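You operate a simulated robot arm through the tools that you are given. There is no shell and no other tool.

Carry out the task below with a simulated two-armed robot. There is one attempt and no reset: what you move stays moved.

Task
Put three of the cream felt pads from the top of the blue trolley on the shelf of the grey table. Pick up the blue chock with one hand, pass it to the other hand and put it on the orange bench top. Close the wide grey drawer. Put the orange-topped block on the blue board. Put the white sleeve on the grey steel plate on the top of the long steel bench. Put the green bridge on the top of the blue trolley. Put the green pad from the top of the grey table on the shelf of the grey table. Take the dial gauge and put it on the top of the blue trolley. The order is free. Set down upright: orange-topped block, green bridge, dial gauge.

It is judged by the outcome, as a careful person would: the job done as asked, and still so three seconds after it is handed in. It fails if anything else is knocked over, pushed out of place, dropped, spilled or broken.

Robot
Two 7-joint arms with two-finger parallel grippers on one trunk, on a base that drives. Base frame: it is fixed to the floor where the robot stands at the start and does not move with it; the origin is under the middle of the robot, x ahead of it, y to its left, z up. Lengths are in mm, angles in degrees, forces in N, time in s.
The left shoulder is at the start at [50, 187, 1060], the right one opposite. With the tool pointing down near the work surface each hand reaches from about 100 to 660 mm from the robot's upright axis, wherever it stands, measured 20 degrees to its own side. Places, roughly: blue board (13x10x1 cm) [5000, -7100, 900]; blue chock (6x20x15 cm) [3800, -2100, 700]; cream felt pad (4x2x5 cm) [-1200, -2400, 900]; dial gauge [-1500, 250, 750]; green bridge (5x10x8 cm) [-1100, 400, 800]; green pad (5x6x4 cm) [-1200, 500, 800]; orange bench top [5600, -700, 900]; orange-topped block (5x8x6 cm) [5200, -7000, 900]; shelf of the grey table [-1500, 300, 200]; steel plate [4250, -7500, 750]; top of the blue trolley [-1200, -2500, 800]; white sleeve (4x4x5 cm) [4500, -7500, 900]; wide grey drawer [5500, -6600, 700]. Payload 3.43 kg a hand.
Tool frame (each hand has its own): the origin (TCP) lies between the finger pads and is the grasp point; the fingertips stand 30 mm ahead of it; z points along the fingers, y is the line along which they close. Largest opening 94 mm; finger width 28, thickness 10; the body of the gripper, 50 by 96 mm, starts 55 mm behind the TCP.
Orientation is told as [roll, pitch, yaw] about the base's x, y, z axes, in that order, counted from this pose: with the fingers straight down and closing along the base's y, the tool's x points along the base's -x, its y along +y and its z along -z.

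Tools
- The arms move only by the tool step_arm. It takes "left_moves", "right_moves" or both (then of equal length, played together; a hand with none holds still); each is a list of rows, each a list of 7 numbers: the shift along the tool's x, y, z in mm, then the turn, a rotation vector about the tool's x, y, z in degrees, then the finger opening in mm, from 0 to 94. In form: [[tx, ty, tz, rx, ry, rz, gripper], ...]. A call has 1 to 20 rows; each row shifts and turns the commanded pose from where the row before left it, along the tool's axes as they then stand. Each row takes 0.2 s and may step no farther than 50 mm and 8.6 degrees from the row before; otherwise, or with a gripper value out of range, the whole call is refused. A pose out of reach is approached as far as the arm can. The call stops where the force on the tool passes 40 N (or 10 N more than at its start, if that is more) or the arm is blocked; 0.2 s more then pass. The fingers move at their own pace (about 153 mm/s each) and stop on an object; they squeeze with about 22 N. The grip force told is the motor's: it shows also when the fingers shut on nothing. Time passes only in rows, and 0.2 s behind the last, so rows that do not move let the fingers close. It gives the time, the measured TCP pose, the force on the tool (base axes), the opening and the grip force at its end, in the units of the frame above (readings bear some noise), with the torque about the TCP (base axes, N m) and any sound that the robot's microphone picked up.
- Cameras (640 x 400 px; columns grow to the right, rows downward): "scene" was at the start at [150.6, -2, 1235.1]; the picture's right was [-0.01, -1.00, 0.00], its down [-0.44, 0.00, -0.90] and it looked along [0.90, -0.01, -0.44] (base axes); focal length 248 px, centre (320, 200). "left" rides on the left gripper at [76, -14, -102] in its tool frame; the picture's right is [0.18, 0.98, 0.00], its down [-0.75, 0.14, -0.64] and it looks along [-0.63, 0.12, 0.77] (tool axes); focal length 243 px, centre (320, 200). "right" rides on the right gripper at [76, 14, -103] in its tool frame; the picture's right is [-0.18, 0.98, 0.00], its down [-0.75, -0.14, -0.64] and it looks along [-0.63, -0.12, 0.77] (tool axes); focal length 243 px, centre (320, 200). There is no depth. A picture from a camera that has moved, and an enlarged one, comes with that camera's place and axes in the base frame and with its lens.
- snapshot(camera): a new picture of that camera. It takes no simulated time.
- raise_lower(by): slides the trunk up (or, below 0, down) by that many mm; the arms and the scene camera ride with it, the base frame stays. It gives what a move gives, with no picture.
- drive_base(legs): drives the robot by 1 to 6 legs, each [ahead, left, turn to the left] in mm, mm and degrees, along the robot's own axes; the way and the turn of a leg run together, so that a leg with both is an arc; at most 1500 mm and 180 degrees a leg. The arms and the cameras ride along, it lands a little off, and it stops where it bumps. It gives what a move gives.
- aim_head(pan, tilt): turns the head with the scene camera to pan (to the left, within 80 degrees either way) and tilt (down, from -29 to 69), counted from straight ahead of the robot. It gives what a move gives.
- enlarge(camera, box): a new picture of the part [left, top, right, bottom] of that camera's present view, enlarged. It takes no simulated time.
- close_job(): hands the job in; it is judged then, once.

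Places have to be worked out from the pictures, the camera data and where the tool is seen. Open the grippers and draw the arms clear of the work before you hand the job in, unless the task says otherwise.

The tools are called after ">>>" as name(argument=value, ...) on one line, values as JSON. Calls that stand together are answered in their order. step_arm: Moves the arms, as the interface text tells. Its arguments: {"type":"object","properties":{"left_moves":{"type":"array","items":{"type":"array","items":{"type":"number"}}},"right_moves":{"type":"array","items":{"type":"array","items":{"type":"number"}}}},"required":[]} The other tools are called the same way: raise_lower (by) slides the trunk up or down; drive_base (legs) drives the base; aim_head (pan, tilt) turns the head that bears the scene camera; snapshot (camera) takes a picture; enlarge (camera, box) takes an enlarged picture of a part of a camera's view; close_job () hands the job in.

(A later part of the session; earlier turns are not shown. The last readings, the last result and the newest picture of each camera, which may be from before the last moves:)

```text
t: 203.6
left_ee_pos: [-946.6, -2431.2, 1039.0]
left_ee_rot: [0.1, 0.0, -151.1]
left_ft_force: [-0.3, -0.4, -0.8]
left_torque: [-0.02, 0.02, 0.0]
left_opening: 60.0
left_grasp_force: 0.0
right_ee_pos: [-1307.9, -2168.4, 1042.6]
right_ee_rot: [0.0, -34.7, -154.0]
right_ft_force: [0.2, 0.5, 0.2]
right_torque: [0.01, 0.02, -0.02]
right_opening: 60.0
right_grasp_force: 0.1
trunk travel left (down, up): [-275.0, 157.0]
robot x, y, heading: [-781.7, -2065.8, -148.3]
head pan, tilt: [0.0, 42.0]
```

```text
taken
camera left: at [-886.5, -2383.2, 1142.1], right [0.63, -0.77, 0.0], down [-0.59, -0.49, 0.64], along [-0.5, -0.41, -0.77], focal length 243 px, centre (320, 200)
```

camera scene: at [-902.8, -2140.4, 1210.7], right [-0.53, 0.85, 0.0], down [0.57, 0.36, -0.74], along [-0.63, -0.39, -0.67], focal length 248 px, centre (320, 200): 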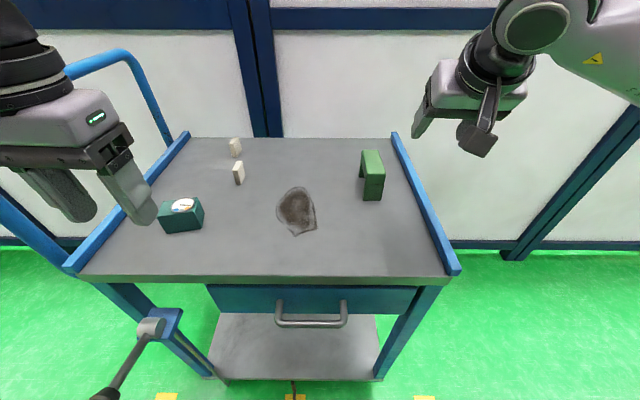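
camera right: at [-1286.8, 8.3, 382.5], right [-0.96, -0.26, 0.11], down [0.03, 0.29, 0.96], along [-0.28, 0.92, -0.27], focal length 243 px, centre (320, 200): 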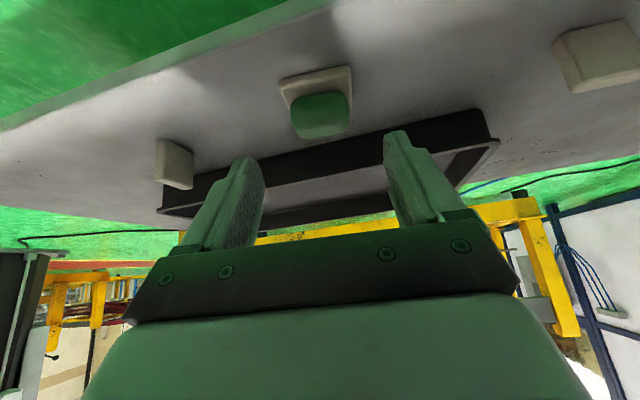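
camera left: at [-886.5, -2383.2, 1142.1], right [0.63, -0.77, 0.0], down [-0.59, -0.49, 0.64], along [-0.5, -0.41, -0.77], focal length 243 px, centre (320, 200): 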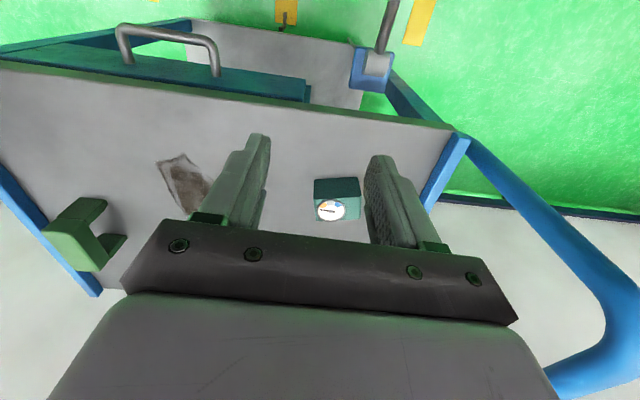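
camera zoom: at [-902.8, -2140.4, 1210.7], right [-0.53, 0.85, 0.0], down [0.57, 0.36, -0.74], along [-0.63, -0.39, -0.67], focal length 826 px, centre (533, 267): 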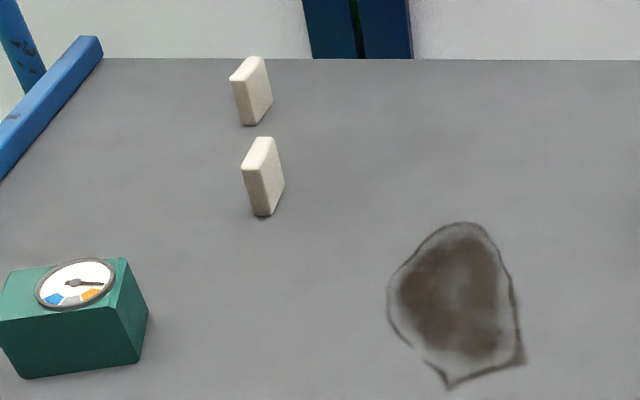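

The next pad (B) is centred about (-1210, -2554), aligned with my heading. I tilt the left hand and hover in front of it.

>>> step_arm(left_moves=[[0, 0, 0, 0, 0, -2.7, 60], [0, 0, 0, 0, -7, 0, 60], [0, 0, 0, 0, -7, 0, 60], [0, 0, 0, 0, -7, 0, 60], [0, 0, 0, 0, -7, 0, 60], [0, 0, 0, 0, -7, 0, 60], [-22.9, -5.7, 33.7, 0, 0, 0, 60], [-22.9, -5.7, 33.7, 0, 0, 0, 60], [-22.9, -5.7, 33.7, 0, 0, 0, 60], [-22.9, -5.7, 33.7, 0, 0, 0, 60], [-22.9, -5.7, 33.7, 0, 0, 0, 60], [-22.9, -5.7, 33.7, 0, 0, 0, 60], [0, 0, 0, 0, 0, 0, 60]])

>>> snapshot(camera="left")

```text
t: 206.4
left_ee_pos: [-1160.1, -2524.3, 955.1]
left_ee_rot: [0.1, -35.1, -148.5]
left_ft_force: [-0.1, 0.0, 0.2]
left_torque: [0.01, -0.03, -0.01]
left_opening: 60.1
left_grasp_force: 0.0
right_ee_pos: [-1307.7, -2169.0, 1042.8]
right_ee_rot: [0.0, -34.7, -154.1]
right_ft_force: [0.2, 0.5, -0.2]
right_torque: [0.05, 0.0, 0.01]
right_opening: 60.0
right_grasp_force: 0.1
trunk travel left (down, up): [-275.0, 157.0]
robot x, y, heading: [-783.3, -2067.1, -148.1]
head pan, tilt: [0.0, 42.0]
```

```text
taken
camera left: at [-1063.9, -2449.7, 995.6], right [0.64, -0.76, -0.1], down [-0.14, -0.25, 0.96], along [-0.75, -0.6, -0.26], focal length 243 px, centre (320, 200)
```

left: 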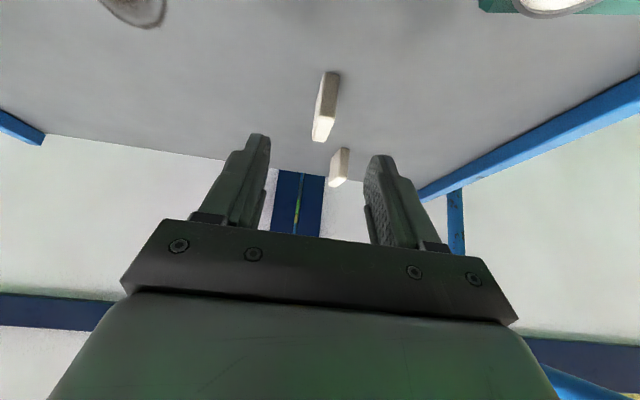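

Pad B is about 6 mm to the left of the finger centre; I correct and advance, then close.

>>> step_arm(left_moves=[[2, 5, 30, 0, 0, 0, 60], [2, 0, 30, 0, 0, 0, 60], [0, 0, 30, 0, 0, 0, 60], [0, 0, 0, 0, 0, 0, 60]])

>>> snapshot(camera="left")

```text
t: 207.4
left_ee_pos: [-1197.2, -2553.0, 876.6]
left_ee_rot: [0.1, -35.1, -148.5]
left_ft_force: [0.5, 0.3, 0.0]
left_torque: [-0.02, -0.02, 0.02]
left_opening: 59.8
left_grasp_force: 0.2
right_ee_pos: [-1308.0, -2168.1, 1042.8]
right_ee_rot: [0.0, -34.8, -154.1]
right_ft_force: [0.2, 0.6, 0.0]
right_torque: [0.01, -0.01, 0.0]
right_opening: 60.0
right_grasp_force: 0.1
trunk travel left (down, up): [-275.0, 157.0]
robot x, y, heading: [-784.7, -2062.8, -147.9]
head pan, tilt: [0.0, 42.0]
```

```text
taken
camera left: at [-1100.8, -2478.4, 916.1], right [0.64, -0.76, -0.1], down [-0.14, -0.25, 0.96], along [-0.75, -0.6, -0.26], focal length 243 px, centre (320, 200)
```

left: 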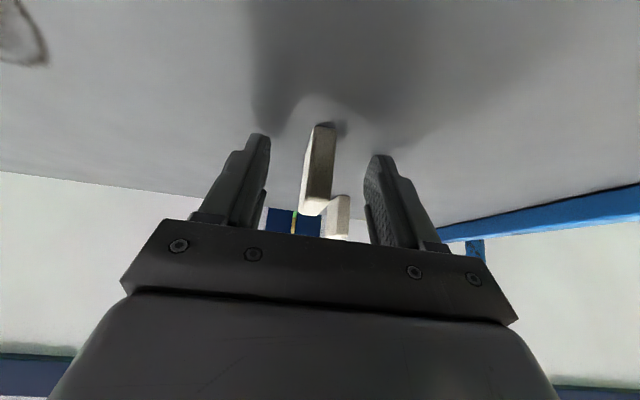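

>>> step_arm(left_moves=[[-4.9, 0, 3.4, 0, 0, 0, 60], [0, 0, 0, 0, 0, 0, 40], [0, 0, 0, 0, 0, 0, 25], [0, 0, 0, 0, 0, 0, 8], [0, 0, 0, 0, 0, 0, 8]])

>>> snapshot(camera="left")

```text
t: 208.6
left_ee_pos: [-1202.1, -2555.9, 875.0]
left_ee_rot: [0.0, -35.1, -148.5]
left_ft_force: [-0.3, 0.6, -0.7]
left_torque: [-0.02, -0.01, 0.02]
left_opening: 16.8
left_grasp_force: 21.8
right_ee_pos: [-1306.5, -2168.6, 1042.1]
right_ee_rot: [0.0, -34.7, -154.1]
right_ft_force: [-0.1, 0.5, -0.7]
right_torque: [-0.01, 0.01, 0.0]
right_opening: 60.0
right_grasp_force: 0.0
trunk travel left (down, up): [-275.0, 157.0]
robot x, y, heading: [-784.0, -2064.0, -148.3]
head pan, tilt: [0.0, 42.0]
```

```text
taken
camera left: at [-1106.0, -2481.1, 915.8], right [0.64, -0.76, -0.11], down [-0.14, -0.25, 0.96], along [-0.75, -0.6, -0.26], focal length 243 px, centre (320, 200)
```

left: 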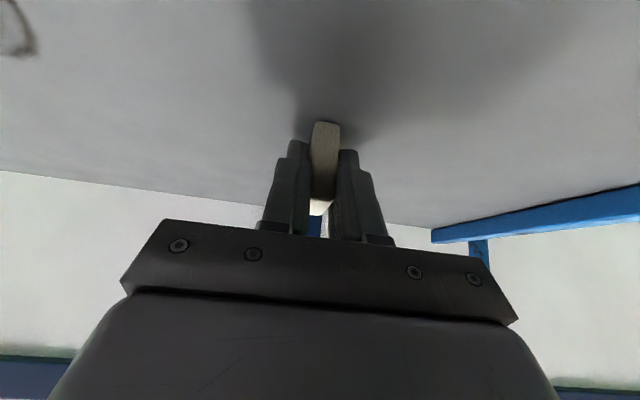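

Gripped (17 mm). I lift it clear and head back to the grey table.

>>> step_arm(left_moves=[[-12, 0, -17, 0, 0, 0, 8], [-20, 0, -28, 0, 0, 0, 8], [-23, 0, -33, 0, 0, 0, 8], [-23, 0, -33, 0, 0, 0, 8], [-23, 0, -33, 0, 0, 0, 8]], right_moves=[[0, 0, 0, 0, 7, 0, 60], [0, 0, 0, 0, 7, 0, 60], [0, 0, 0, 0, 7, 0, 60], [0, 0, 0, 0, 7, 0, 60], [0, 0, 0, 0, 7, 0, 60]])

>>> drive_base(legs=[[-450, 0, 0], [0, -1000, 0], [0, 0, -90]])

>>> step_arm(right_moves=[[40, -8, 0, 0, 0, 0, 60], [40, -8, 0, 0, 0, 0, 60], [40, -8, 0, 0, 0, 0, 60], [40, -8, 0, 0, 0, 0, 60], [40, 0, 0, 0, 0, 0, 60]])

>>> snapshot(camera="left")

>>> snapshot(camera="scene")

```text
t: 209.8
left_ee_pos: [-1202.5, -2555.8, 1054.2]
left_ee_rot: [0.2, -35.0, -148.6]
left_ft_force: [0.1, 0.9, -1.1]
left_torque: [0.04, -0.03, 0.0]
left_opening: 17.0
left_grasp_force: 21.7
right_ee_pos: [-1307.4, -2168.8, 1042.9]
right_ee_rot: [0.2, 0.4, -154.1]
right_ft_force: [0.3, 0.3, 0.3]
right_torque: [-0.01, -0.02, -0.01]
right_opening: 60.1
right_grasp_force: 0.0
trunk travel left (down, up): [-275.0, 157.0]
robot x, y, heading: [-782.2, -2062.5, -148.0]
head pan, tilt: [0.0, 42.0]
```

```text
t: 224.9
left_ee_pos: [-1428.4, -586.6, 1054.1]
left_ee_rot: [0.1, -35.2, 122.9]
left_ft_force: [-0.2, -0.5, -0.4]
left_torque: [-0.04, -0.01, 0.0]
left_opening: 17.1
left_grasp_force: 22.9
right_ee_pos: [-1043.8, -472.4, 1042.3]
right_ee_rot: [0.0, 0.3, 117.3]
right_ft_force: [0.7, -0.2, 0.1]
right_torque: [0.04, -0.01, -0.01]
right_opening: 60.0
right_grasp_force: 0.1
trunk travel left (down, up): [-275.0, 157.0]
robot x, y, heading: [-925.6, -993.7, 123.5]
head pan, tilt: [0.0, 42.0]
```

```text
t: 226.1
left_ee_pos: [-1428.0, -586.8, 1053.4]
left_ee_rot: [0.0, -35.1, 122.7]
left_ft_force: [-0.8, -0.2, 0.2]
left_torque: [0.0, 0.02, -0.02]
left_opening: 17.0
left_grasp_force: 21.8
right_ee_pos: [-926.8, -636.2, 1041.3]
right_ee_rot: [0.0, 0.3, 117.2]
right_ft_force: [0.4, 0.3, 0.1]
right_torque: [0.01, -0.02, 0.01]
right_opening: 60.0
right_grasp_force: 0.2
trunk travel left (down, up): [-275.0, 157.0]
robot x, y, heading: [-926.2, -996.1, 123.2]
head pan, tilt: [0.0, 42.0]
```

```text
taken
camera left: at [-1350.5, -681.4, 1095.1], right [-0.74, -0.66, -0.11], down [-0.25, 0.13, 0.96], along [-0.62, 0.74, -0.26], focal length 243 px, centre (320, 200)
```

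left: 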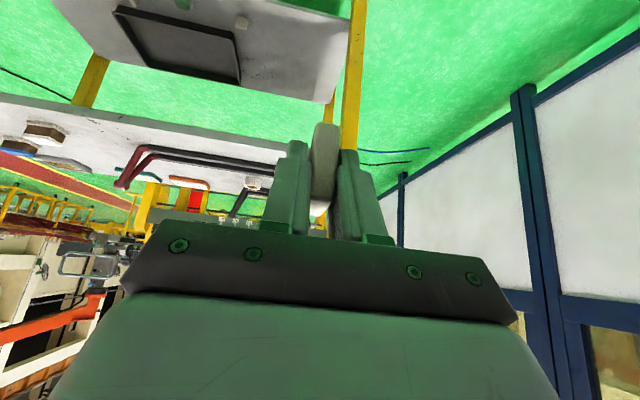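

```text
taken
camera scene: at [-1004.5, -877.0, 1210.7], right [0.83, 0.55, 0.0], down [0.37, -0.56, -0.74], along [-0.41, 0.62, -0.67], focal length 248 px, centre (320, 200)
```

scene: 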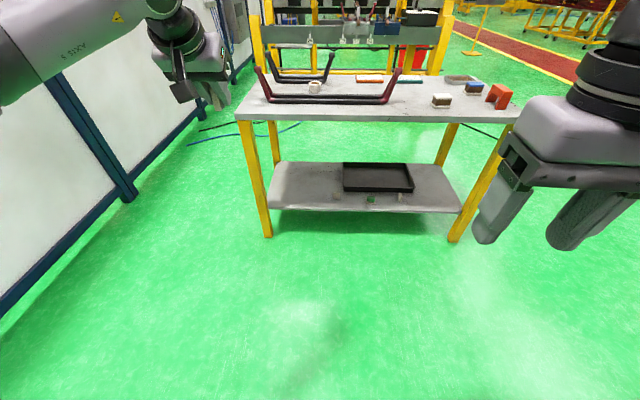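

The pad is still held firmly at 17 mm. I slide right so the left hand faces the free right part of the shelf and come closer.

>>> drive_base(legs=[[0, 0, -2.4], [0, -755, 0], [300, 0, 0]])

>>> raise_lower(by=-275)

>>> snapshot(camera="scene")

```text
t: 235.3
left_ee_pos: [-870.5, 94.5, 1054.2]
left_ee_rot: [-0.1, -35.1, 118.5]
left_ft_force: [0.8, 0.2, -0.3]
left_torque: [0.04, -0.01, -0.05]
left_opening: 17.0
left_grasp_force: 22.4
right_ee_pos: [-374.2, 8.5, 1043.5]
right_ee_rot: [0.0, 0.4, 112.9]
right_ft_force: [0.1, 0.0, -0.2]
right_torque: [-0.01, -0.01, 0.0]
right_opening: 59.7
right_grasp_force: 0.1
trunk travel left (down, up): [-275.0, 157.0]
robot x, y, heading: [-402.9, -349.4, 118.9]
head pan, tilt: [0.0, 42.0]
```

```text
t: 238.1
left_ee_pos: [-871.2, 94.9, 779.1]
left_ee_rot: [0.0, -35.1, 118.4]
left_ft_force: [-0.2, -0.7, 0.4]
left_torque: [0.0, 0.03, 0.03]
left_opening: 16.9
left_grasp_force: 21.7
right_ee_pos: [-375.4, 7.2, 767.5]
right_ee_rot: [0.0, 0.3, 112.9]
right_ft_force: [0.0, 0.2, -0.5]
right_torque: [-0.01, 0.02, -0.01]
right_opening: 59.9
right_grasp_force: 0.0
trunk travel left (down, up): [0.0, 432.0]
robot x, y, heading: [-400.5, -349.9, 119.2]
head pan, tilt: [0.0, 42.0]
```

```text
taken
camera scene: at [-469.8, -227.8, 935.8], right [0.87, 0.49, 0.0], down [0.32, -0.58, -0.74], along [-0.36, 0.65, -0.67], focal length 248 px, centre (320, 200)
```

scene: 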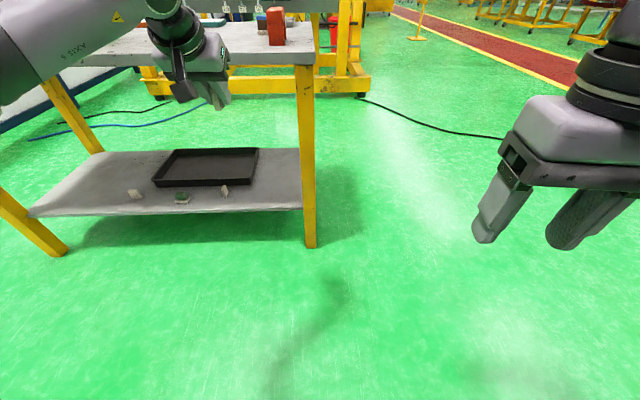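

Two cream pads, green pad and tray are visible on the shelf. I lower the left hand in free space.

>>> step_arm(left_moves=[[30.6, 0, 30.6, 0, 0, 0, 8], [30.6, 0, 30.6, 0, 0, 0, 8], [30.6, 0, 30.6, 0, 0, 0, 8], [30.6, 0, 30.6, 0, 0, 0, 8], [30.6, 0, 30.6, 0, 0, 0, 8], [30.6, 0, 30.6, 0, 0, 0, 8], [30.6, 0, 30.6, 0, 0, 0, 8], [30.6, 0, 30.6, 0, 0, 0, 8], [30.6, 0, 30.6, 0, 0, 0, 8], [30.6, 0, 30.6, 0, 0, 0, 8], [30.6, 0, 30.6, 0, 0, 0, 8], [0, 0, 0, 0, 0, 0, 8]])

>>> snapshot(camera="left")

>>> snapshot(camera="scene")

```text
t: 240.7
left_ee_pos: [-830.1, 27.4, 307.5]
left_ee_rot: [0.0, -35.1, 118.4]
left_ft_force: [0.0, 0.6, -1.1]
left_torque: [-0.02, -0.01, -0.03]
left_opening: 16.9
left_grasp_force: 22.3
right_ee_pos: [-374.4, 8.5, 768.3]
right_ee_rot: [0.0, 0.3, 112.9]
right_ft_force: [-0.2, -0.3, 0.4]
right_torque: [0.0, -0.03, 0.01]
right_opening: 60.1
right_grasp_force: 0.1
trunk travel left (down, up): [0.0, 432.0]
robot x, y, heading: [-399.4, -349.0, 119.3]
head pan, tilt: [0.0, 42.0]
```

```text
taken
camera left: at [-759.5, -73.8, 349.2], right [-0.79, -0.6, -0.11], down [-0.24, 0.15, 0.96], along [-0.56, 0.78, -0.26], focal length 243 px, centre (320, 200)
```

left: 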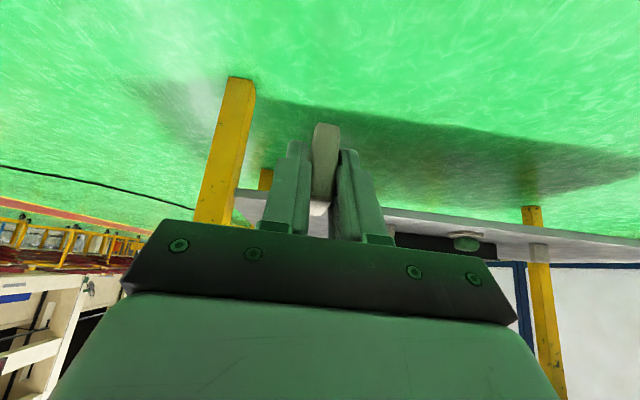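

```text
taken
camera scene: at [-469.9, -227.8, 935.7], right [0.87, 0.49, 0.0], down [0.32, -0.59, -0.74], along [-0.36, 0.65, -0.67], focal length 248 px, centre (320, 200)
```

scene: 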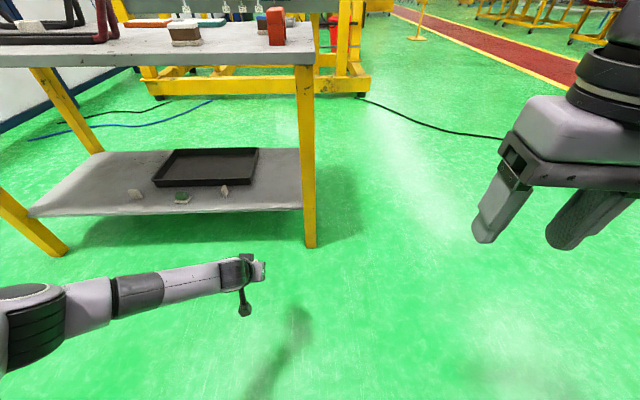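

>>> drive_base(legs=[[0, 0, 1.5], [300, 0, 0]])

>>> snapshot(camera="left")

>>> snapshot(camera="scene")

```text
t: 243.1
left_ee_pos: [-988.8, 271.2, 308.6]
left_ee_rot: [0.0, -35.1, 119.8]
left_ft_force: [-0.5, 0.9, -0.4]
left_torque: [-0.02, 0.02, 0.0]
left_opening: 17.1
left_grasp_force: 22.2
right_ee_pos: [-532.0, 263.3, 768.1]
right_ee_rot: [0.0, 0.2, 114.2]
right_ft_force: [0.5, -0.3, -0.1]
right_torque: [-0.02, -0.02, 0.02]
right_opening: 59.9
right_grasp_force: 0.0
trunk travel left (down, up): [0.0, 432.0]
robot x, y, heading: [-552.4, -95.7, 120.3]
head pan, tilt: [0.0, 42.0]
```

```text
taken
camera left: at [-915.6, 172.7, 349.6], right [-0.78, -0.62, -0.11], down [-0.25, 0.15, 0.96], along [-0.58, 0.77, -0.26], focal length 243 px, centre (320, 200)
```

left: 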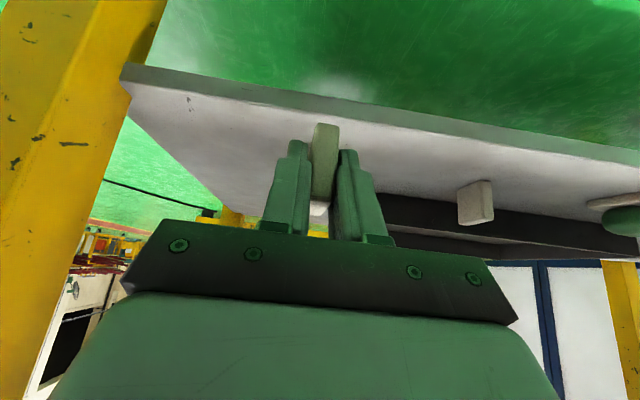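

```text
taken
camera scene: at [-622.4, 25.5, 935.7], right [0.86, 0.51, 0.0], down [0.34, -0.58, -0.74], along [-0.38, 0.64, -0.67], focal length 248 px, centre (320, 200)
```

scene: 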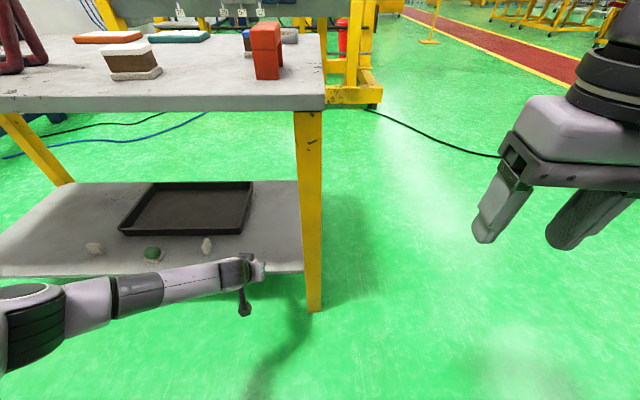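

>>> drive_base(legs=[[98, 0, 0]])

>>> step_arm(left_moves=[[5.7, 0, 8.2, 0, 0, 0, 8], [3.4, 0, 4.9, 0, 0, 0, 8], [2.9, 0, 4.1, 0, 0, 0, 8], [0, 0, 0, 0, 0, 0, 8]])

>>> snapshot(camera="left")

```text
t: 244.3
left_ee_pos: [-1037.5, 357.0, 307.7]
left_ee_rot: [-0.1, -35.2, 119.7]
left_ft_force: [0.4, 0.0, 0.3]
left_torque: [-0.02, -0.01, -0.02]
left_opening: 16.7
left_grasp_force: 22.2
right_ee_pos: [-581.9, 347.2, 768.6]
right_ee_rot: [-0.1, 0.4, 114.1]
right_ft_force: [0.2, -0.3, 0.5]
right_torque: [0.0, 0.01, 0.01]
right_opening: 60.2
right_grasp_force: 0.0
trunk travel left (down, up): [0.0, 432.0]
robot x, y, heading: [-595.8, -11.5, 120.2]
head pan, tilt: [0.0, 42.0]
```

```text
t: 245.3
left_ee_pos: [-1038.6, 353.3, 288.6]
left_ee_rot: [0.0, -35.1, 119.7]
left_ft_force: [-0.3, -0.1, 0.8]
left_torque: [0.01, 0.02, 0.02]
left_opening: 17.1
left_grasp_force: 22.2
right_ee_pos: [-581.8, 348.1, 767.4]
right_ee_rot: [-0.1, 0.3, 114.1]
right_ft_force: [-0.1, -0.1, -0.2]
right_torque: [-0.02, 0.01, -0.01]
right_opening: 60.1
right_grasp_force: 0.0
trunk travel left (down, up): [0.0, 432.0]
robot x, y, heading: [-599.1, -12.3, 120.6]
head pan, tilt: [0.0, 42.0]
```

```text
taken
camera left: at [-965.1, 255.7, 329.5], right [-0.78, -0.62, -0.11], down [-0.24, 0.15, 0.96], along [-0.58, 0.77, -0.26], focal length 243 px, centre (320, 200)
```

left: 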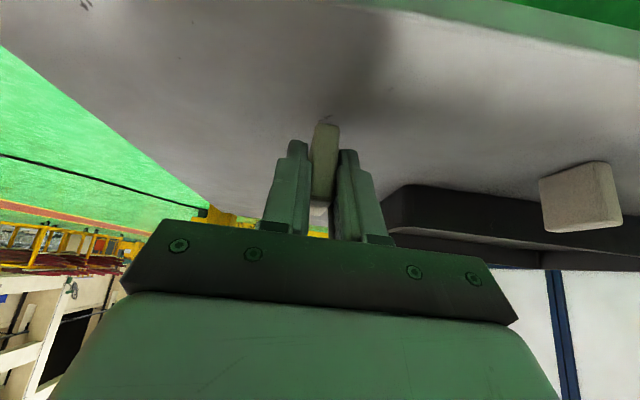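

>>> step_arm(left_moves=[[2.3, 0, 3.3, 0, 0, 0, 8], [2.3, 0, 3.3, 0, 0, 0, 8], [0, 0, 0, 0, 0, 0, 8]])

>>> step_arm(left_moves=[[1.2, 0, 1.7, 0, 0, 0, 8], [0, 0, 0, 0, 0, 0, 8]])

```text
t: 246.1
left_ee_pos: [-1036.4, 355.1, 278.2]
left_ee_rot: [0.0, -35.0, 119.7]
left_ft_force: [0.7, 0.5, 0.2]
left_torque: [0.02, 0.0, -0.03]
left_opening: 16.8
left_grasp_force: 21.9
right_ee_pos: [-581.7, 347.6, 768.6]
right_ee_rot: [-0.1, 0.3, 114.0]
right_ft_force: [-1.0, -0.1, 0.4]
right_torque: [0.06, -0.01, -0.02]
right_opening: 60.0
right_grasp_force: 0.1
trunk travel left (down, up): [0.0, 432.0]
robot x, y, heading: [-599.4, -13.4, 120.1]
head pan, tilt: [0.0, 42.0]
```

```text
t: 246.7
left_ee_pos: [-1037.1, 355.6, 277.7]
left_ee_rot: [0.1, -35.1, 119.7]
left_ft_force: [0.2, -0.7, -0.5]
left_torque: [-0.01, -0.02, 0.01]
left_opening: 16.8
left_grasp_force: 22.0
right_ee_pos: [-581.4, 348.2, 769.2]
right_ee_rot: [-0.1, 0.3, 114.1]
right_ft_force: [0.3, 0.1, 0.3]
right_torque: [0.04, -0.01, -0.04]
right_opening: 59.9
right_grasp_force: 0.1
trunk travel left (down, up): [0.0, 432.0]
robot x, y, heading: [-602.6, -14.1, 120.6]
head pan, tilt: [0.0, 42.0]
```

>>> step_arm(left_moves=[[0.9, 0, 1.2, 0, 0, 0, 8], [0, 0, 0, 0, 0, 0, 8]])

>>> step_arm(left_moves=[[0.6, 0, 0.8, 0, 0, 0, 8], [0, 0, 0, 0, 0, 0, 8]])

```text
t: 247.3
left_ee_pos: [-1037.1, 356.5, 274.1]
left_ee_rot: [0.1, -35.1, 119.6]
left_ft_force: [0.6, 0.4, 0.2]
left_torque: [-0.01, 0.0, 0.02]
left_opening: 17.1
left_grasp_force: 22.3
right_ee_pos: [-582.5, 347.0, 767.5]
right_ee_rot: [0.0, 0.3, 114.1]
right_ft_force: [0.3, -0.3, -0.4]
right_torque: [-0.02, 0.02, 0.0]
right_opening: 59.9
right_grasp_force: 0.1
trunk travel left (down, up): [0.0, 432.0]
robot x, y, heading: [-600.8, -15.7, 120.1]
head pan, tilt: [0.0, 42.0]
```

```text
t: 247.9
left_ee_pos: [-1038.7, 355.1, 274.8]
left_ee_rot: [0.1, -35.2, 119.7]
left_ft_force: [0.5, 0.3, -0.5]
left_torque: [0.01, 0.01, 0.01]
left_opening: 17.0
left_grasp_force: 21.6
right_ee_pos: [-581.8, 346.4, 767.7]
right_ee_rot: [0.0, 0.3, 114.1]
right_ft_force: [-0.3, -0.3, 0.2]
right_torque: [0.01, -0.03, 0.04]
right_opening: 60.1
right_grasp_force: 0.0
trunk travel left (down, up): [0.0, 432.0]
robot x, y, heading: [-601.7, -13.5, 120.3]
head pan, tilt: [0.0, 42.0]
```

>>> step_arm(left_moves=[[0.9, 0, 1.2, 0, 0, 0, 8], [0, 0, 0, 0, 0, 0, 8]])

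>>> enlarge(camera="left", box=[240, 60, 400, 220])

```text
t: 248.5
left_ee_pos: [-1037.9, 355.3, 274.7]
left_ee_rot: [0.1, -35.2, 119.8]
left_ft_force: [0.8, -1.6, 8.9]
left_torque: [-0.03, 0.03, 0.02]
left_opening: 16.9
left_grasp_force: 22.4
right_ee_pos: [-582.1, 347.3, 768.4]
right_ee_rot: [0.0, 0.2, 114.1]
right_ft_force: [-0.2, 0.8, 0.7]
right_torque: [-0.01, 0.02, 0.01]
right_opening: 59.9
right_grasp_force: 0.2
trunk travel left (down, up): [0.0, 432.0]
robot x, y, heading: [-603.3, -11.6, 120.3]
head pan, tilt: [0.0, 42.0]
```

```text
2.50 times, centred on (320, 140) of left
camera zoom: at [-965.3, 257.2, 315.0], right [-0.78, -0.62, -0.11], down [-0.24, 0.14, 0.96], along [-0.58, 0.77, -0.26], focal length 606 px, centre (320, 350)
```

zoom: 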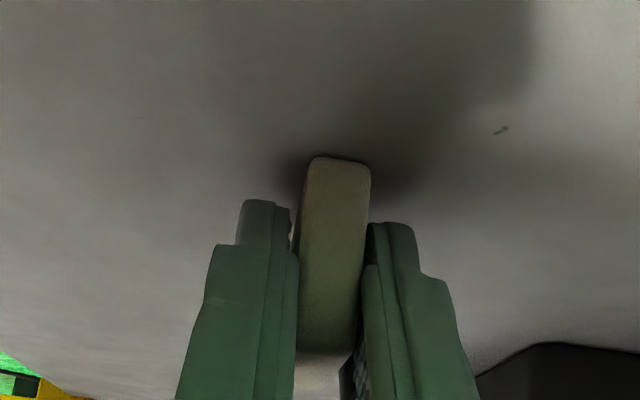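

Contact at 9 N with the pad standing straight. I open slowly in steps and withdraw.

>>> step_arm(left_moves=[[-0.3, 0, -0.4, 0, 0, 0, 15], [0, 0, 0, 0, 0, 0, 22], [0, 0, 0, 0, 0, 0, 30], [0, 0, 0, 0, 0, 0, 45], [0, 0, 0, 0, 0, 0, 60], [0, 0, 0, 0, 0, 0, 60]])

>>> enlarge(camera="left", box=[200, 60, 440, 260])

```text
t: 249.9
left_ee_pos: [-1038.1, 356.3, 275.0]
left_ee_rot: [-0.1, -35.0, 119.7]
left_ft_force: [-0.5, -0.4, 0.4]
left_torque: [0.0, 0.0, -0.01]
left_opening: 60.1
left_grasp_force: 0.1
right_ee_pos: [-582.4, 347.8, 767.0]
right_ee_rot: [0.0, 0.2, 114.1]
right_ft_force: [0.1, 0.2, -0.1]
right_torque: [0.01, -0.03, 0.01]
right_opening: 60.0
right_grasp_force: 0.1
trunk travel left (down, up): [0.0, 432.0]
robot x, y, heading: [-596.7, -12.7, 120.2]
head pan, tilt: [0.0, 42.0]
```

```text
2.00 times, centred on (320, 160) of left
camera zoom: at [-965.0, 257.7, 315.3], right [-0.78, -0.62, -0.11], down [-0.24, 0.15, 0.96], along [-0.58, 0.77, -0.26], focal length 485 px, centre (320, 280)
```

zoom: 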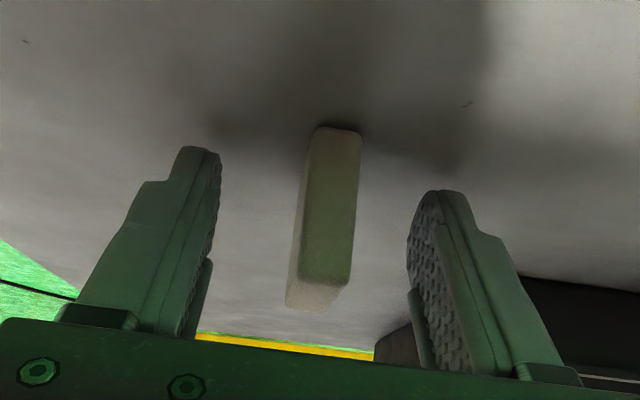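

The pad stands upright. I withdraw, back out, raise the trunk and hand.

>>> step_arm(left_moves=[[0, 0, -15, 0, 0, 0, 60], [0, 0, -30, 0, 0, 0, 60], [0, 0, -35, 0, 0, 0, 60]])

>>> drive_base(legs=[[-430, 0, 0]])

>>> raise_lower(by=275)

>>> step_arm(left_moves=[[-20, 0, -38.5, 0, 0, 0, 60], [-20, 0, -38.5, 0, 0, 0, 60], [-20, 0, -38.5, 0, 0, 0, 60], [-20, 0, -38.5, 0, 0, 0, 60], [-20, 0, -38.5, 0, 7, 0, 60], [-20, 0, -38.5, 0, 7, 0, 60], [-20, 0, -38.5, 0, 7, 0, 60], [-20, 0, -38.5, 0, 7, 0, 60], [-15, 0, -38.5, 0, 7, 0, 60]])

>>> snapshot(camera="scene")

```text
t: 250.7
left_ee_pos: [-1015.6, 315.9, 342.3]
left_ee_rot: [0.2, -35.1, 119.7]
left_ft_force: [0.9, 0.1, 0.3]
left_torque: [0.05, -0.01, -0.02]
left_opening: 59.9
left_grasp_force: 0.1
right_ee_pos: [-581.9, 347.4, 767.5]
right_ee_rot: [-0.1, 0.2, 114.1]
right_ft_force: [0.4, -0.1, 0.5]
right_torque: [0.0, -0.01, -0.01]
right_opening: 60.0
right_grasp_force: 0.1
trunk travel left (down, up): [0.0, 432.0]
robot x, y, heading: [-603.2, -11.4, 120.3]
head pan, tilt: [0.0, 42.0]
```

```text
t: 253.3
left_ee_pos: [-801.5, -55.3, 341.7]
left_ee_rot: [0.0, -35.1, 119.9]
left_ft_force: [0.3, -0.8, 0.1]
left_torque: [-0.02, -0.01, 0.0]
left_opening: 60.0
left_grasp_force: 0.1
right_ee_pos: [-365.9, -22.4, 768.4]
right_ee_rot: [-0.1, 0.3, 114.3]
right_ft_force: [0.2, -0.5, 0.1]
right_torque: [0.03, 0.04, -0.02]
right_opening: 59.9
right_grasp_force: 0.0
trunk travel left (down, up): [0.0, 432.0]
robot x, y, heading: [-383.4, -375.9, 120.6]
head pan, tilt: [0.0, 42.0]
```

```text
t: 256.1
left_ee_pos: [-800.2, -54.7, 615.8]
left_ee_rot: [0.0, -35.1, 119.9]
left_ft_force: [0.9, 0.2, 0.4]
left_torque: [-0.02, 0.03, 0.0]
left_opening: 60.0
left_grasp_force: 0.1
right_ee_pos: [-365.7, -21.2, 1042.8]
right_ee_rot: [0.0, 0.2, 114.3]
right_ft_force: [-0.6, 1.1, 0.4]
right_torque: [0.04, 0.0, 0.03]
right_opening: 59.8
right_grasp_force: 0.0
trunk travel left (down, up): [-275.0, 157.0]
robot x, y, heading: [-384.9, -383.8, 120.3]
head pan, tilt: [0.0, 42.0]
```

```text
t: 258.1
left_ee_pos: [-797.9, -58.4, 1002.4]
left_ee_rot: [0.0, 0.0, 119.7]
left_ft_force: [0.3, -0.1, -0.5]
left_torque: [0.0, 0.05, -0.02]
left_opening: 60.0
left_grasp_force: 0.1
right_ee_pos: [-364.8, -21.9, 1044.0]
right_ee_rot: [0.0, 0.2, 114.3]
right_ft_force: [0.0, -0.4, -0.2]
right_torque: [0.02, 0.02, 0.0]
right_opening: 60.2
right_grasp_force: 0.0
trunk travel left (down, up): [-275.0, 157.0]
robot x, y, heading: [-386.4, -376.3, 120.4]
head pan, tilt: [0.0, 42.0]
```

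```text
taken
camera scene: at [-455.0, -260.0, 1210.7], right [0.86, 0.51, 0.0], down [0.34, -0.58, -0.74], along [-0.38, 0.64, -0.67], focal length 248 px, centre (320, 200)
```

scene: 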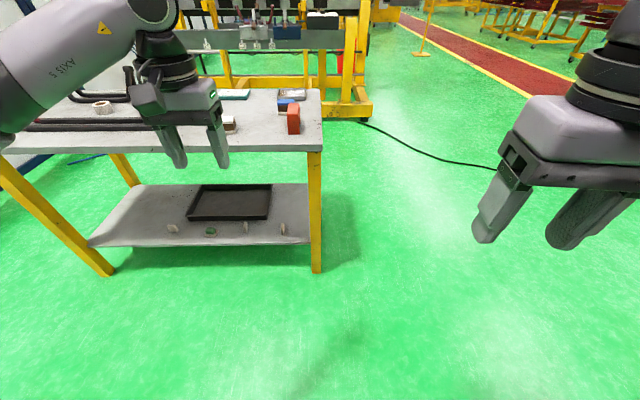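

All three cream pads and the green pad are on the shelf. Next is the blue chock near (3800, -2100); I turn to look for a route.

>>> drive_base(legs=[[0, 0, -120]])

>>> aim_head(pan=0, tilt=12)

>>> snapshot(camera="scene")

>>> aim_head(pan=-55, tilt=12)

>>> snapshot(camera="scene")

>>> aim_head(pan=50, tilt=12)

>>> snapshot(camera="scene")

```text
t: 263.5
left_ee_pos: [107.0, -190.6, 1002.4]
left_ee_rot: [0.0, -0.1, -0.8]
left_ft_force: [0.4, 0.8, 0.2]
left_torque: [0.04, 0.02, -0.04]
left_opening: 60.1
left_grasp_force: 0.1
right_ee_pos: [-84.8, -580.6, 1043.4]
right_ee_rot: [0.1, 0.4, -6.5]
right_ft_force: [-0.7, 0.1, -0.1]
right_torque: [-0.01, 0.01, 0.03]
right_opening: 60.0
right_grasp_force: 0.1
trunk travel left (down, up): [-275.0, 157.0]
robot x, y, heading: [-383.3, -378.5, -0.3]
head pan, tilt: [0.0, 42.0]
```

```text
t: 264.5
left_ee_pos: [106.2, -190.2, 1002.9]
left_ee_rot: [0.0, 0.0, -0.9]
left_ft_force: [0.4, -0.4, 0.2]
left_torque: [0.0, 0.01, -0.02]
left_opening: 60.2
left_grasp_force: 0.1
right_ee_pos: [-83.4, -580.5, 1043.6]
right_ee_rot: [0.0, 0.3, -6.5]
right_ft_force: [-0.7, -0.7, 0.4]
right_torque: [-0.01, -0.01, -0.02]
right_opening: 59.8
right_grasp_force: 0.1
trunk travel left (down, up): [-275.0, 157.0]
robot x, y, heading: [-387.0, -381.0, -0.6]
head pan, tilt: [0.0, 12.0]
```

```text
taken
camera scene: at [-231.7, -383.4, 1258.0], right [-0.01, -1.0, 0.0], down [-0.21, 0.0, -0.98], along [0.98, -0.01, -0.21], focal length 248 px, centre (320, 200)
```

scene: 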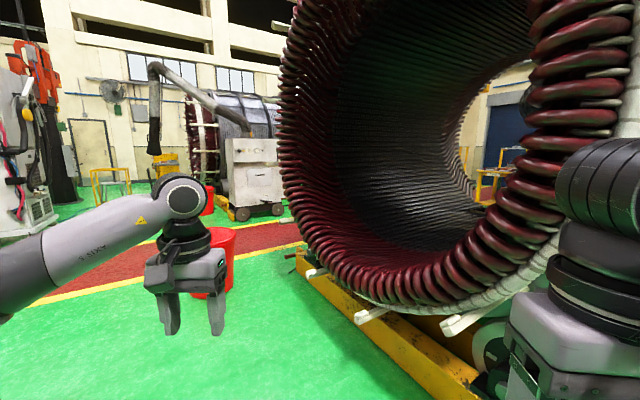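

```text
t: 265.7
left_ee_pos: [107.0, -190.4, 1002.0]
left_ee_rot: [0.0, 0.0, -1.0]
left_ft_force: [-0.8, 0.6, 1.0]
left_torque: [-0.02, -0.03, 0.02]
left_opening: 60.1
left_grasp_force: 0.1
right_ee_pos: [-83.8, -580.2, 1042.8]
right_ee_rot: [0.0, 0.3, -6.5]
right_ft_force: [0.4, 0.1, 0.6]
right_torque: [0.01, -0.02, 0.03]
right_opening: 59.8
right_grasp_force: 0.1
trunk travel left (down, up): [-275.0, 157.0]
robot x, y, heading: [-381.4, -381.8, -0.5]
head pan, tilt: [-55.0, 12.0]
```

```text
taken
camera scene: at [-271.8, -459.5, 1258.1], right [-0.82, -0.57, 0.0], down [-0.12, 0.17, -0.98], along [0.56, -0.8, -0.21], focal length 248 px, centre (320, 200)
```

scene: 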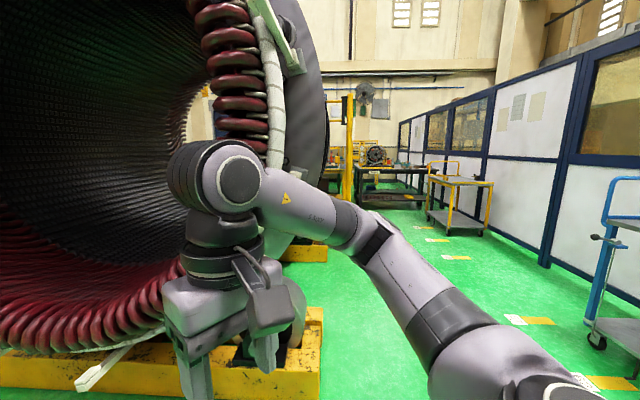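

```text
t: 267.5
left_ee_pos: [105.3, -190.8, 1001.9]
left_ee_rot: [0.0, -0.1, -0.9]
left_ft_force: [0.1, -0.7, -0.4]
left_torque: [-0.02, 0.01, 0.01]
left_opening: 59.9
left_grasp_force: 0.0
right_ee_pos: [-84.2, -580.3, 1043.5]
right_ee_rot: [0.0, 0.3, -6.5]
right_ft_force: [-0.1, 0.5, 0.8]
right_torque: [-0.01, 0.01, 0.0]
right_opening: 59.9
right_grasp_force: 0.0
trunk travel left (down, up): [-275.0, 157.0]
robot x, y, heading: [-382.9, -380.1, -0.6]
head pan, tilt: [50.0, 12.0]
```

```text
taken
camera scene: at [-264.5, -311.9, 1258.1], right [0.76, -0.65, 0.0], down [-0.13, -0.16, -0.98], along [0.63, 0.75, -0.21], focal length 248 px, centre (320, 200)
```

scene: 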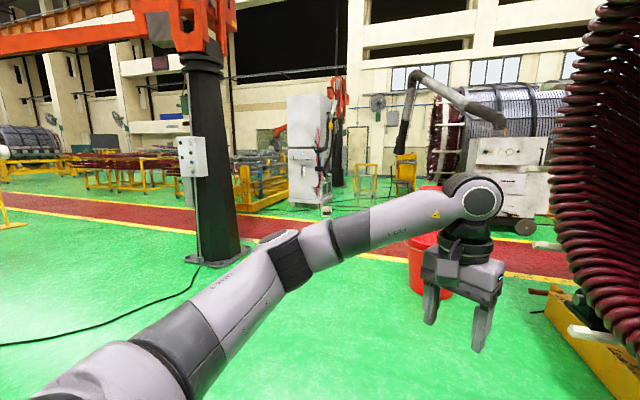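

The ring machine stands between me and the chock; the corridor along the wall past the trolley looks passable. I turn down the corridor and drive in legs, keeping clear of the ring's corner and the trolley.

>>> aim_head(pan=0, tilt=15)

>>> drive_base(legs=[[0, 0, -58.5], [0, -664, 0], [1020, 0, 0]])

>>> snapshot(camera="scene")

```text
t: 268.7
left_ee_pos: [106.3, -191.3, 1002.6]
left_ee_rot: [0.0, 0.0, -0.9]
left_ft_force: [-0.2, -0.3, 0.4]
left_torque: [0.02, -0.01, 0.0]
left_opening: 59.9
left_grasp_force: 0.0
right_ee_pos: [-84.7, -580.4, 1041.5]
right_ee_rot: [0.0, 0.3, -6.6]
right_ft_force: [-0.7, 0.8, 0.1]
right_torque: [0.01, 0.0, 0.01]
right_opening: 60.1
right_grasp_force: 0.1
trunk travel left (down, up): [-275.0, 157.0]
robot x, y, heading: [-381.5, -382.2, -0.6]
head pan, tilt: [0.0, 15.0]
```

```text
t: 282.6
left_ee_pos: [-51.9, -1963.8, 1001.4]
left_ee_rot: [0.0, -0.1, -62.0]
left_ft_force: [0.3, -0.8, -0.5]
left_torque: [0.0, -0.02, 0.01]
left_opening: 59.9
left_grasp_force: 0.0
right_ee_pos: [-487.2, -1986.3, 1044.2]
right_ee_rot: [0.0, 0.3, -67.6]
right_ft_force: [0.7, 0.0, -0.4]
right_torque: [0.05, 0.0, -0.05]
right_opening: 60.0
right_grasp_force: 0.0
trunk travel left (down, up): [-275.0, 157.0]
robot x, y, heading: [-457.2, -1625.9, -61.6]
head pan, tilt: [0.0, 15.0]
```

```text
taken
camera scene: at [-384.3, -1762.2, 1253.2], right [-0.88, -0.48, 0.0], down [-0.12, 0.23, -0.97], along [0.46, -0.85, -0.26], focal length 248 px, centre (320, 200)
```

scene: 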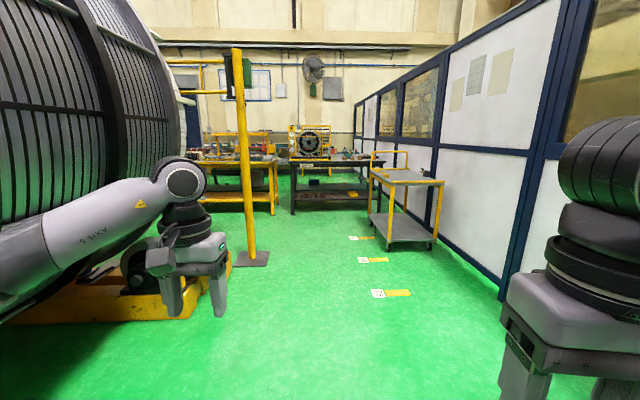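

The corridor is clear up to a yellow post near (1366, -3477). I go forward 1500 mm along it and look again.

>>> drive_base(legs=[[1450, 0, 0]])

>>> snapshot(camera="scene")

>>> aim_head(pan=55, tilt=15)

>>> snapshot(camera="scene")

```text
t: 289.9
left_ee_pos: [679.5, -3234.6, 1002.2]
left_ee_rot: [0.0, -0.1, -60.4]
left_ft_force: [-0.7, 0.2, -0.3]
left_torque: [0.01, -0.05, -0.02]
left_opening: 60.0
left_grasp_force: 0.0
right_ee_pos: [246.2, -3268.0, 1042.6]
right_ee_rot: [0.0, 0.3, -65.8]
right_ft_force: [0.4, 0.3, -0.1]
right_torque: [0.02, 0.02, 0.01]
right_opening: 60.1
right_grasp_force: 0.0
trunk travel left (down, up): [-275.0, 157.0]
robot x, y, heading: [265.3, -2906.8, -59.9]
head pan, tilt: [0.0, 15.0]
```

```text
taken
camera scene: at [342.3, -3042.0, 1253.2], right [-0.86, -0.5, 0.0], down [-0.13, 0.22, -0.97], along [0.49, -0.83, -0.26], focal length 248 px, centre (320, 200)
```

scene: 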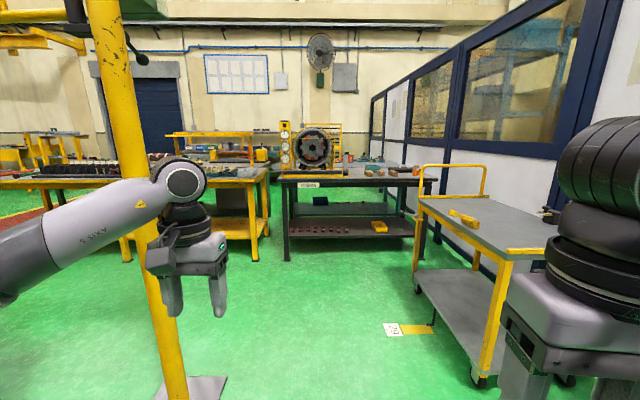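

```text
t: 291.2
left_ee_pos: [679.9, -3234.4, 1002.9]
left_ee_rot: [0.0, -0.1, -60.3]
left_ft_force: [-0.7, -0.4, 0.9]
left_torque: [-0.01, -0.01, 0.0]
left_opening: 59.9
left_grasp_force: 0.0
right_ee_pos: [246.5, -3267.9, 1044.1]
right_ee_rot: [0.0, 0.3, -65.9]
right_ft_force: [-1.4, -0.4, 0.4]
right_torque: [-0.02, -0.01, 0.0]
right_opening: 60.0
right_grasp_force: 0.1
trunk travel left (down, up): [-275.0, 157.0]
robot x, y, heading: [267.5, -2907.8, -60.0]
head pan, tilt: [55.0, 15.0]
```

```text
taken
camera scene: at [388.2, -2969.1, 1253.2], right [-0.08, -1.0, 0.0], down [-0.26, 0.02, -0.97], along [0.96, -0.08, -0.26], focal length 248 px, centre (320, 200)
```

scene: 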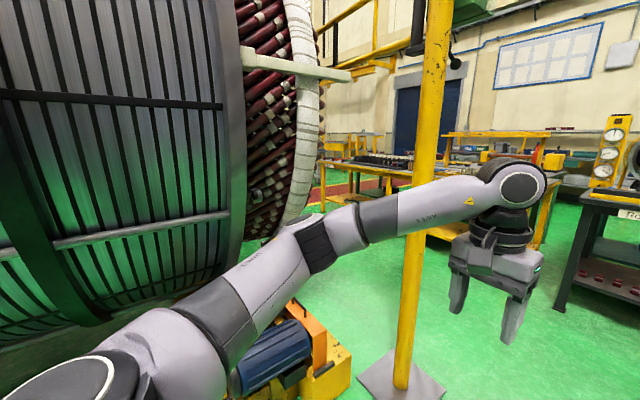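

The way on lies between the yellow post and the benches. I go straight on about 1750 mm, then turn left past the post.

>>> aim_head(pan=0, tilt=18)

>>> drive_base(legs=[[1250, 0, 0], [500, 0, 0], [0, 0, 92]])

>>> snapshot(camera="scene")

```text
t: 292.4
left_ee_pos: [680.2, -3235.6, 1002.5]
left_ee_rot: [0.0, -0.1, -60.3]
left_ft_force: [0.0, -0.7, 0.3]
left_torque: [0.01, 0.03, -0.02]
left_opening: 60.0
left_grasp_force: 0.0
right_ee_pos: [246.7, -3268.1, 1042.9]
right_ee_rot: [-0.1, 0.3, -65.9]
right_ft_force: [0.0, 0.2, -0.1]
right_torque: [0.03, -0.02, 0.0]
right_opening: 60.2
right_grasp_force: 0.0
trunk travel left (down, up): [-275.0, 157.0]
robot x, y, heading: [265.7, -2911.0, -59.9]
head pan, tilt: [0.0, 18.0]
```

```text
t: 305.2
left_ee_pos: [1467.7, -4010.8, 1001.7]
left_ee_rot: [0.0, -0.1, 30.5]
left_ft_force: [0.0, -1.1, 0.0]
left_torque: [-0.03, -0.01, -0.02]
left_opening: 60.1
left_grasp_force: 0.0
right_ee_pos: [1510.0, -4444.8, 1043.2]
right_ee_rot: [0.0, 0.3, 25.0]
right_ft_force: [0.6, -0.3, -0.4]
right_torque: [-0.03, -0.01, 0.0]
right_opening: 59.9
right_grasp_force: 0.1
trunk travel left (down, up): [-275.0, 157.0]
robot x, y, heading: [1153.1, -4432.3, 31.1]
head pan, tilt: [0.0, 18.0]
```

```text
taken
camera scene: at [1280.7, -4353.0, 1248.3], right [0.52, -0.86, 0.0], down [-0.26, -0.16, -0.95], along [0.81, 0.49, -0.31], focal length 248 px, centre (320, 200)
```

scene: 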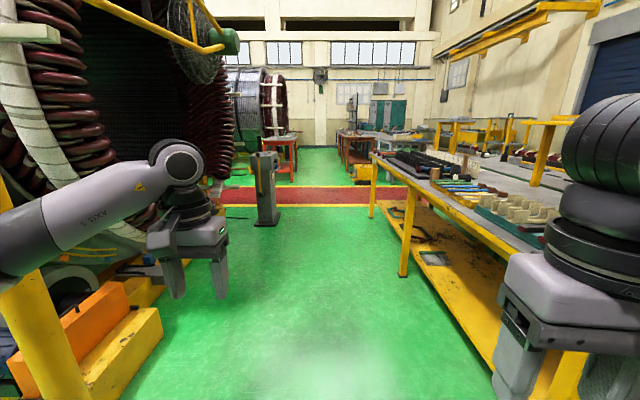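

>>> enlarge(camera="scene", box=[210, 100, 450, 250])

```text
2.67 times, centred on (330, 175) of scene
camera zoom: at [1280.7, -4353.0, 1248.3], right [0.52, -0.86, 0.0], down [-0.26, -0.16, -0.95], along [0.81, 0.49, -0.31], focal length 661 px, centre (293, 267)
```

zoom: 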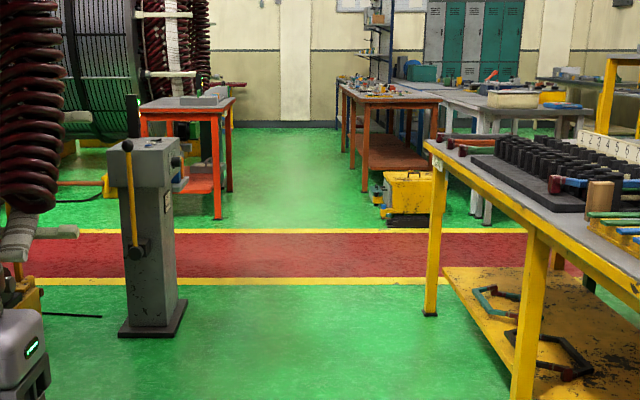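

The aisle is clear; there's a grey control pedestal ahead, close to where the chock should be, and the orange bench behind it. I move on for a closer look.

>>> drive_base(legs=[[1400, 0, 1]])

>>> snapshot(camera="scene")

>>> enlarge(camera="scene", box=[160, 80, 400, 260])

```text
t: 312.1
left_ee_pos: [2671.9, -3315.4, 1001.1]
left_ee_rot: [0.0, -0.1, 29.1]
left_ft_force: [0.2, 0.3, -0.1]
left_torque: [-0.01, -0.01, -0.01]
left_opening: 60.1
left_grasp_force: 0.1
right_ee_pos: [2703.7, -3749.1, 1043.2]
right_ee_rot: [0.0, 0.3, 23.7]
right_ft_force: [0.5, 0.8, -0.1]
right_torque: [0.0, -0.02, 0.01]
right_opening: 59.9
right_grasp_force: 0.1
trunk travel left (down, up): [-275.0, 157.0]
robot x, y, heading: [2343.9, -3727.1, 29.7]
head pan, tilt: [0.0, 18.0]
```

```text
taken
camera scene: at [2476.7, -3653.2, 1248.3], right [0.5, -0.87, 0.0], down [-0.27, -0.15, -0.95], along [0.83, 0.47, -0.31], focal length 248 px, centre (320, 200)
```

scene: 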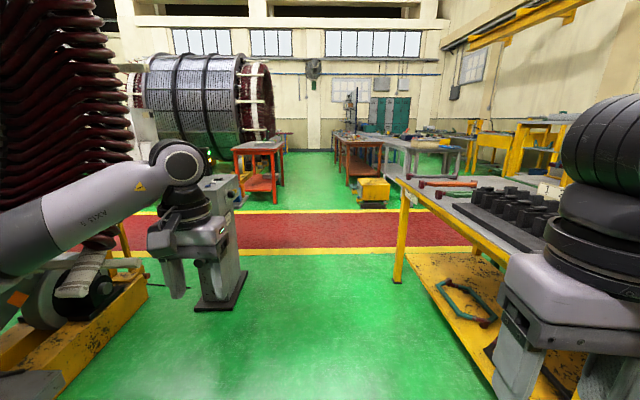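

```text
2.22 times, centred on (280, 170) of scene
camera zoom: at [2476.7, -3653.2, 1248.3], right [0.5, -0.87, 0.0], down [-0.27, -0.15, -0.95], along [0.83, 0.47, -0.31], focal length 551 px, centre (409, 267)
```

zoom: 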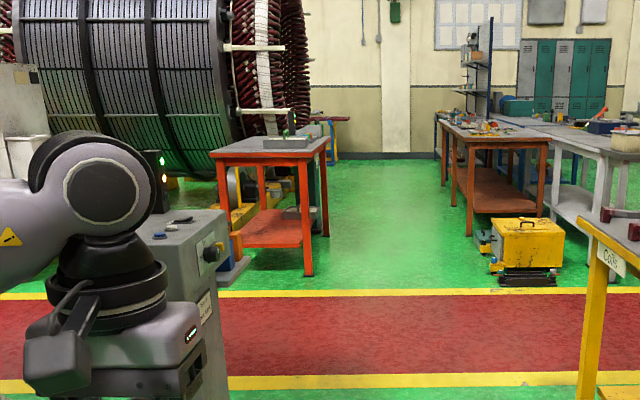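

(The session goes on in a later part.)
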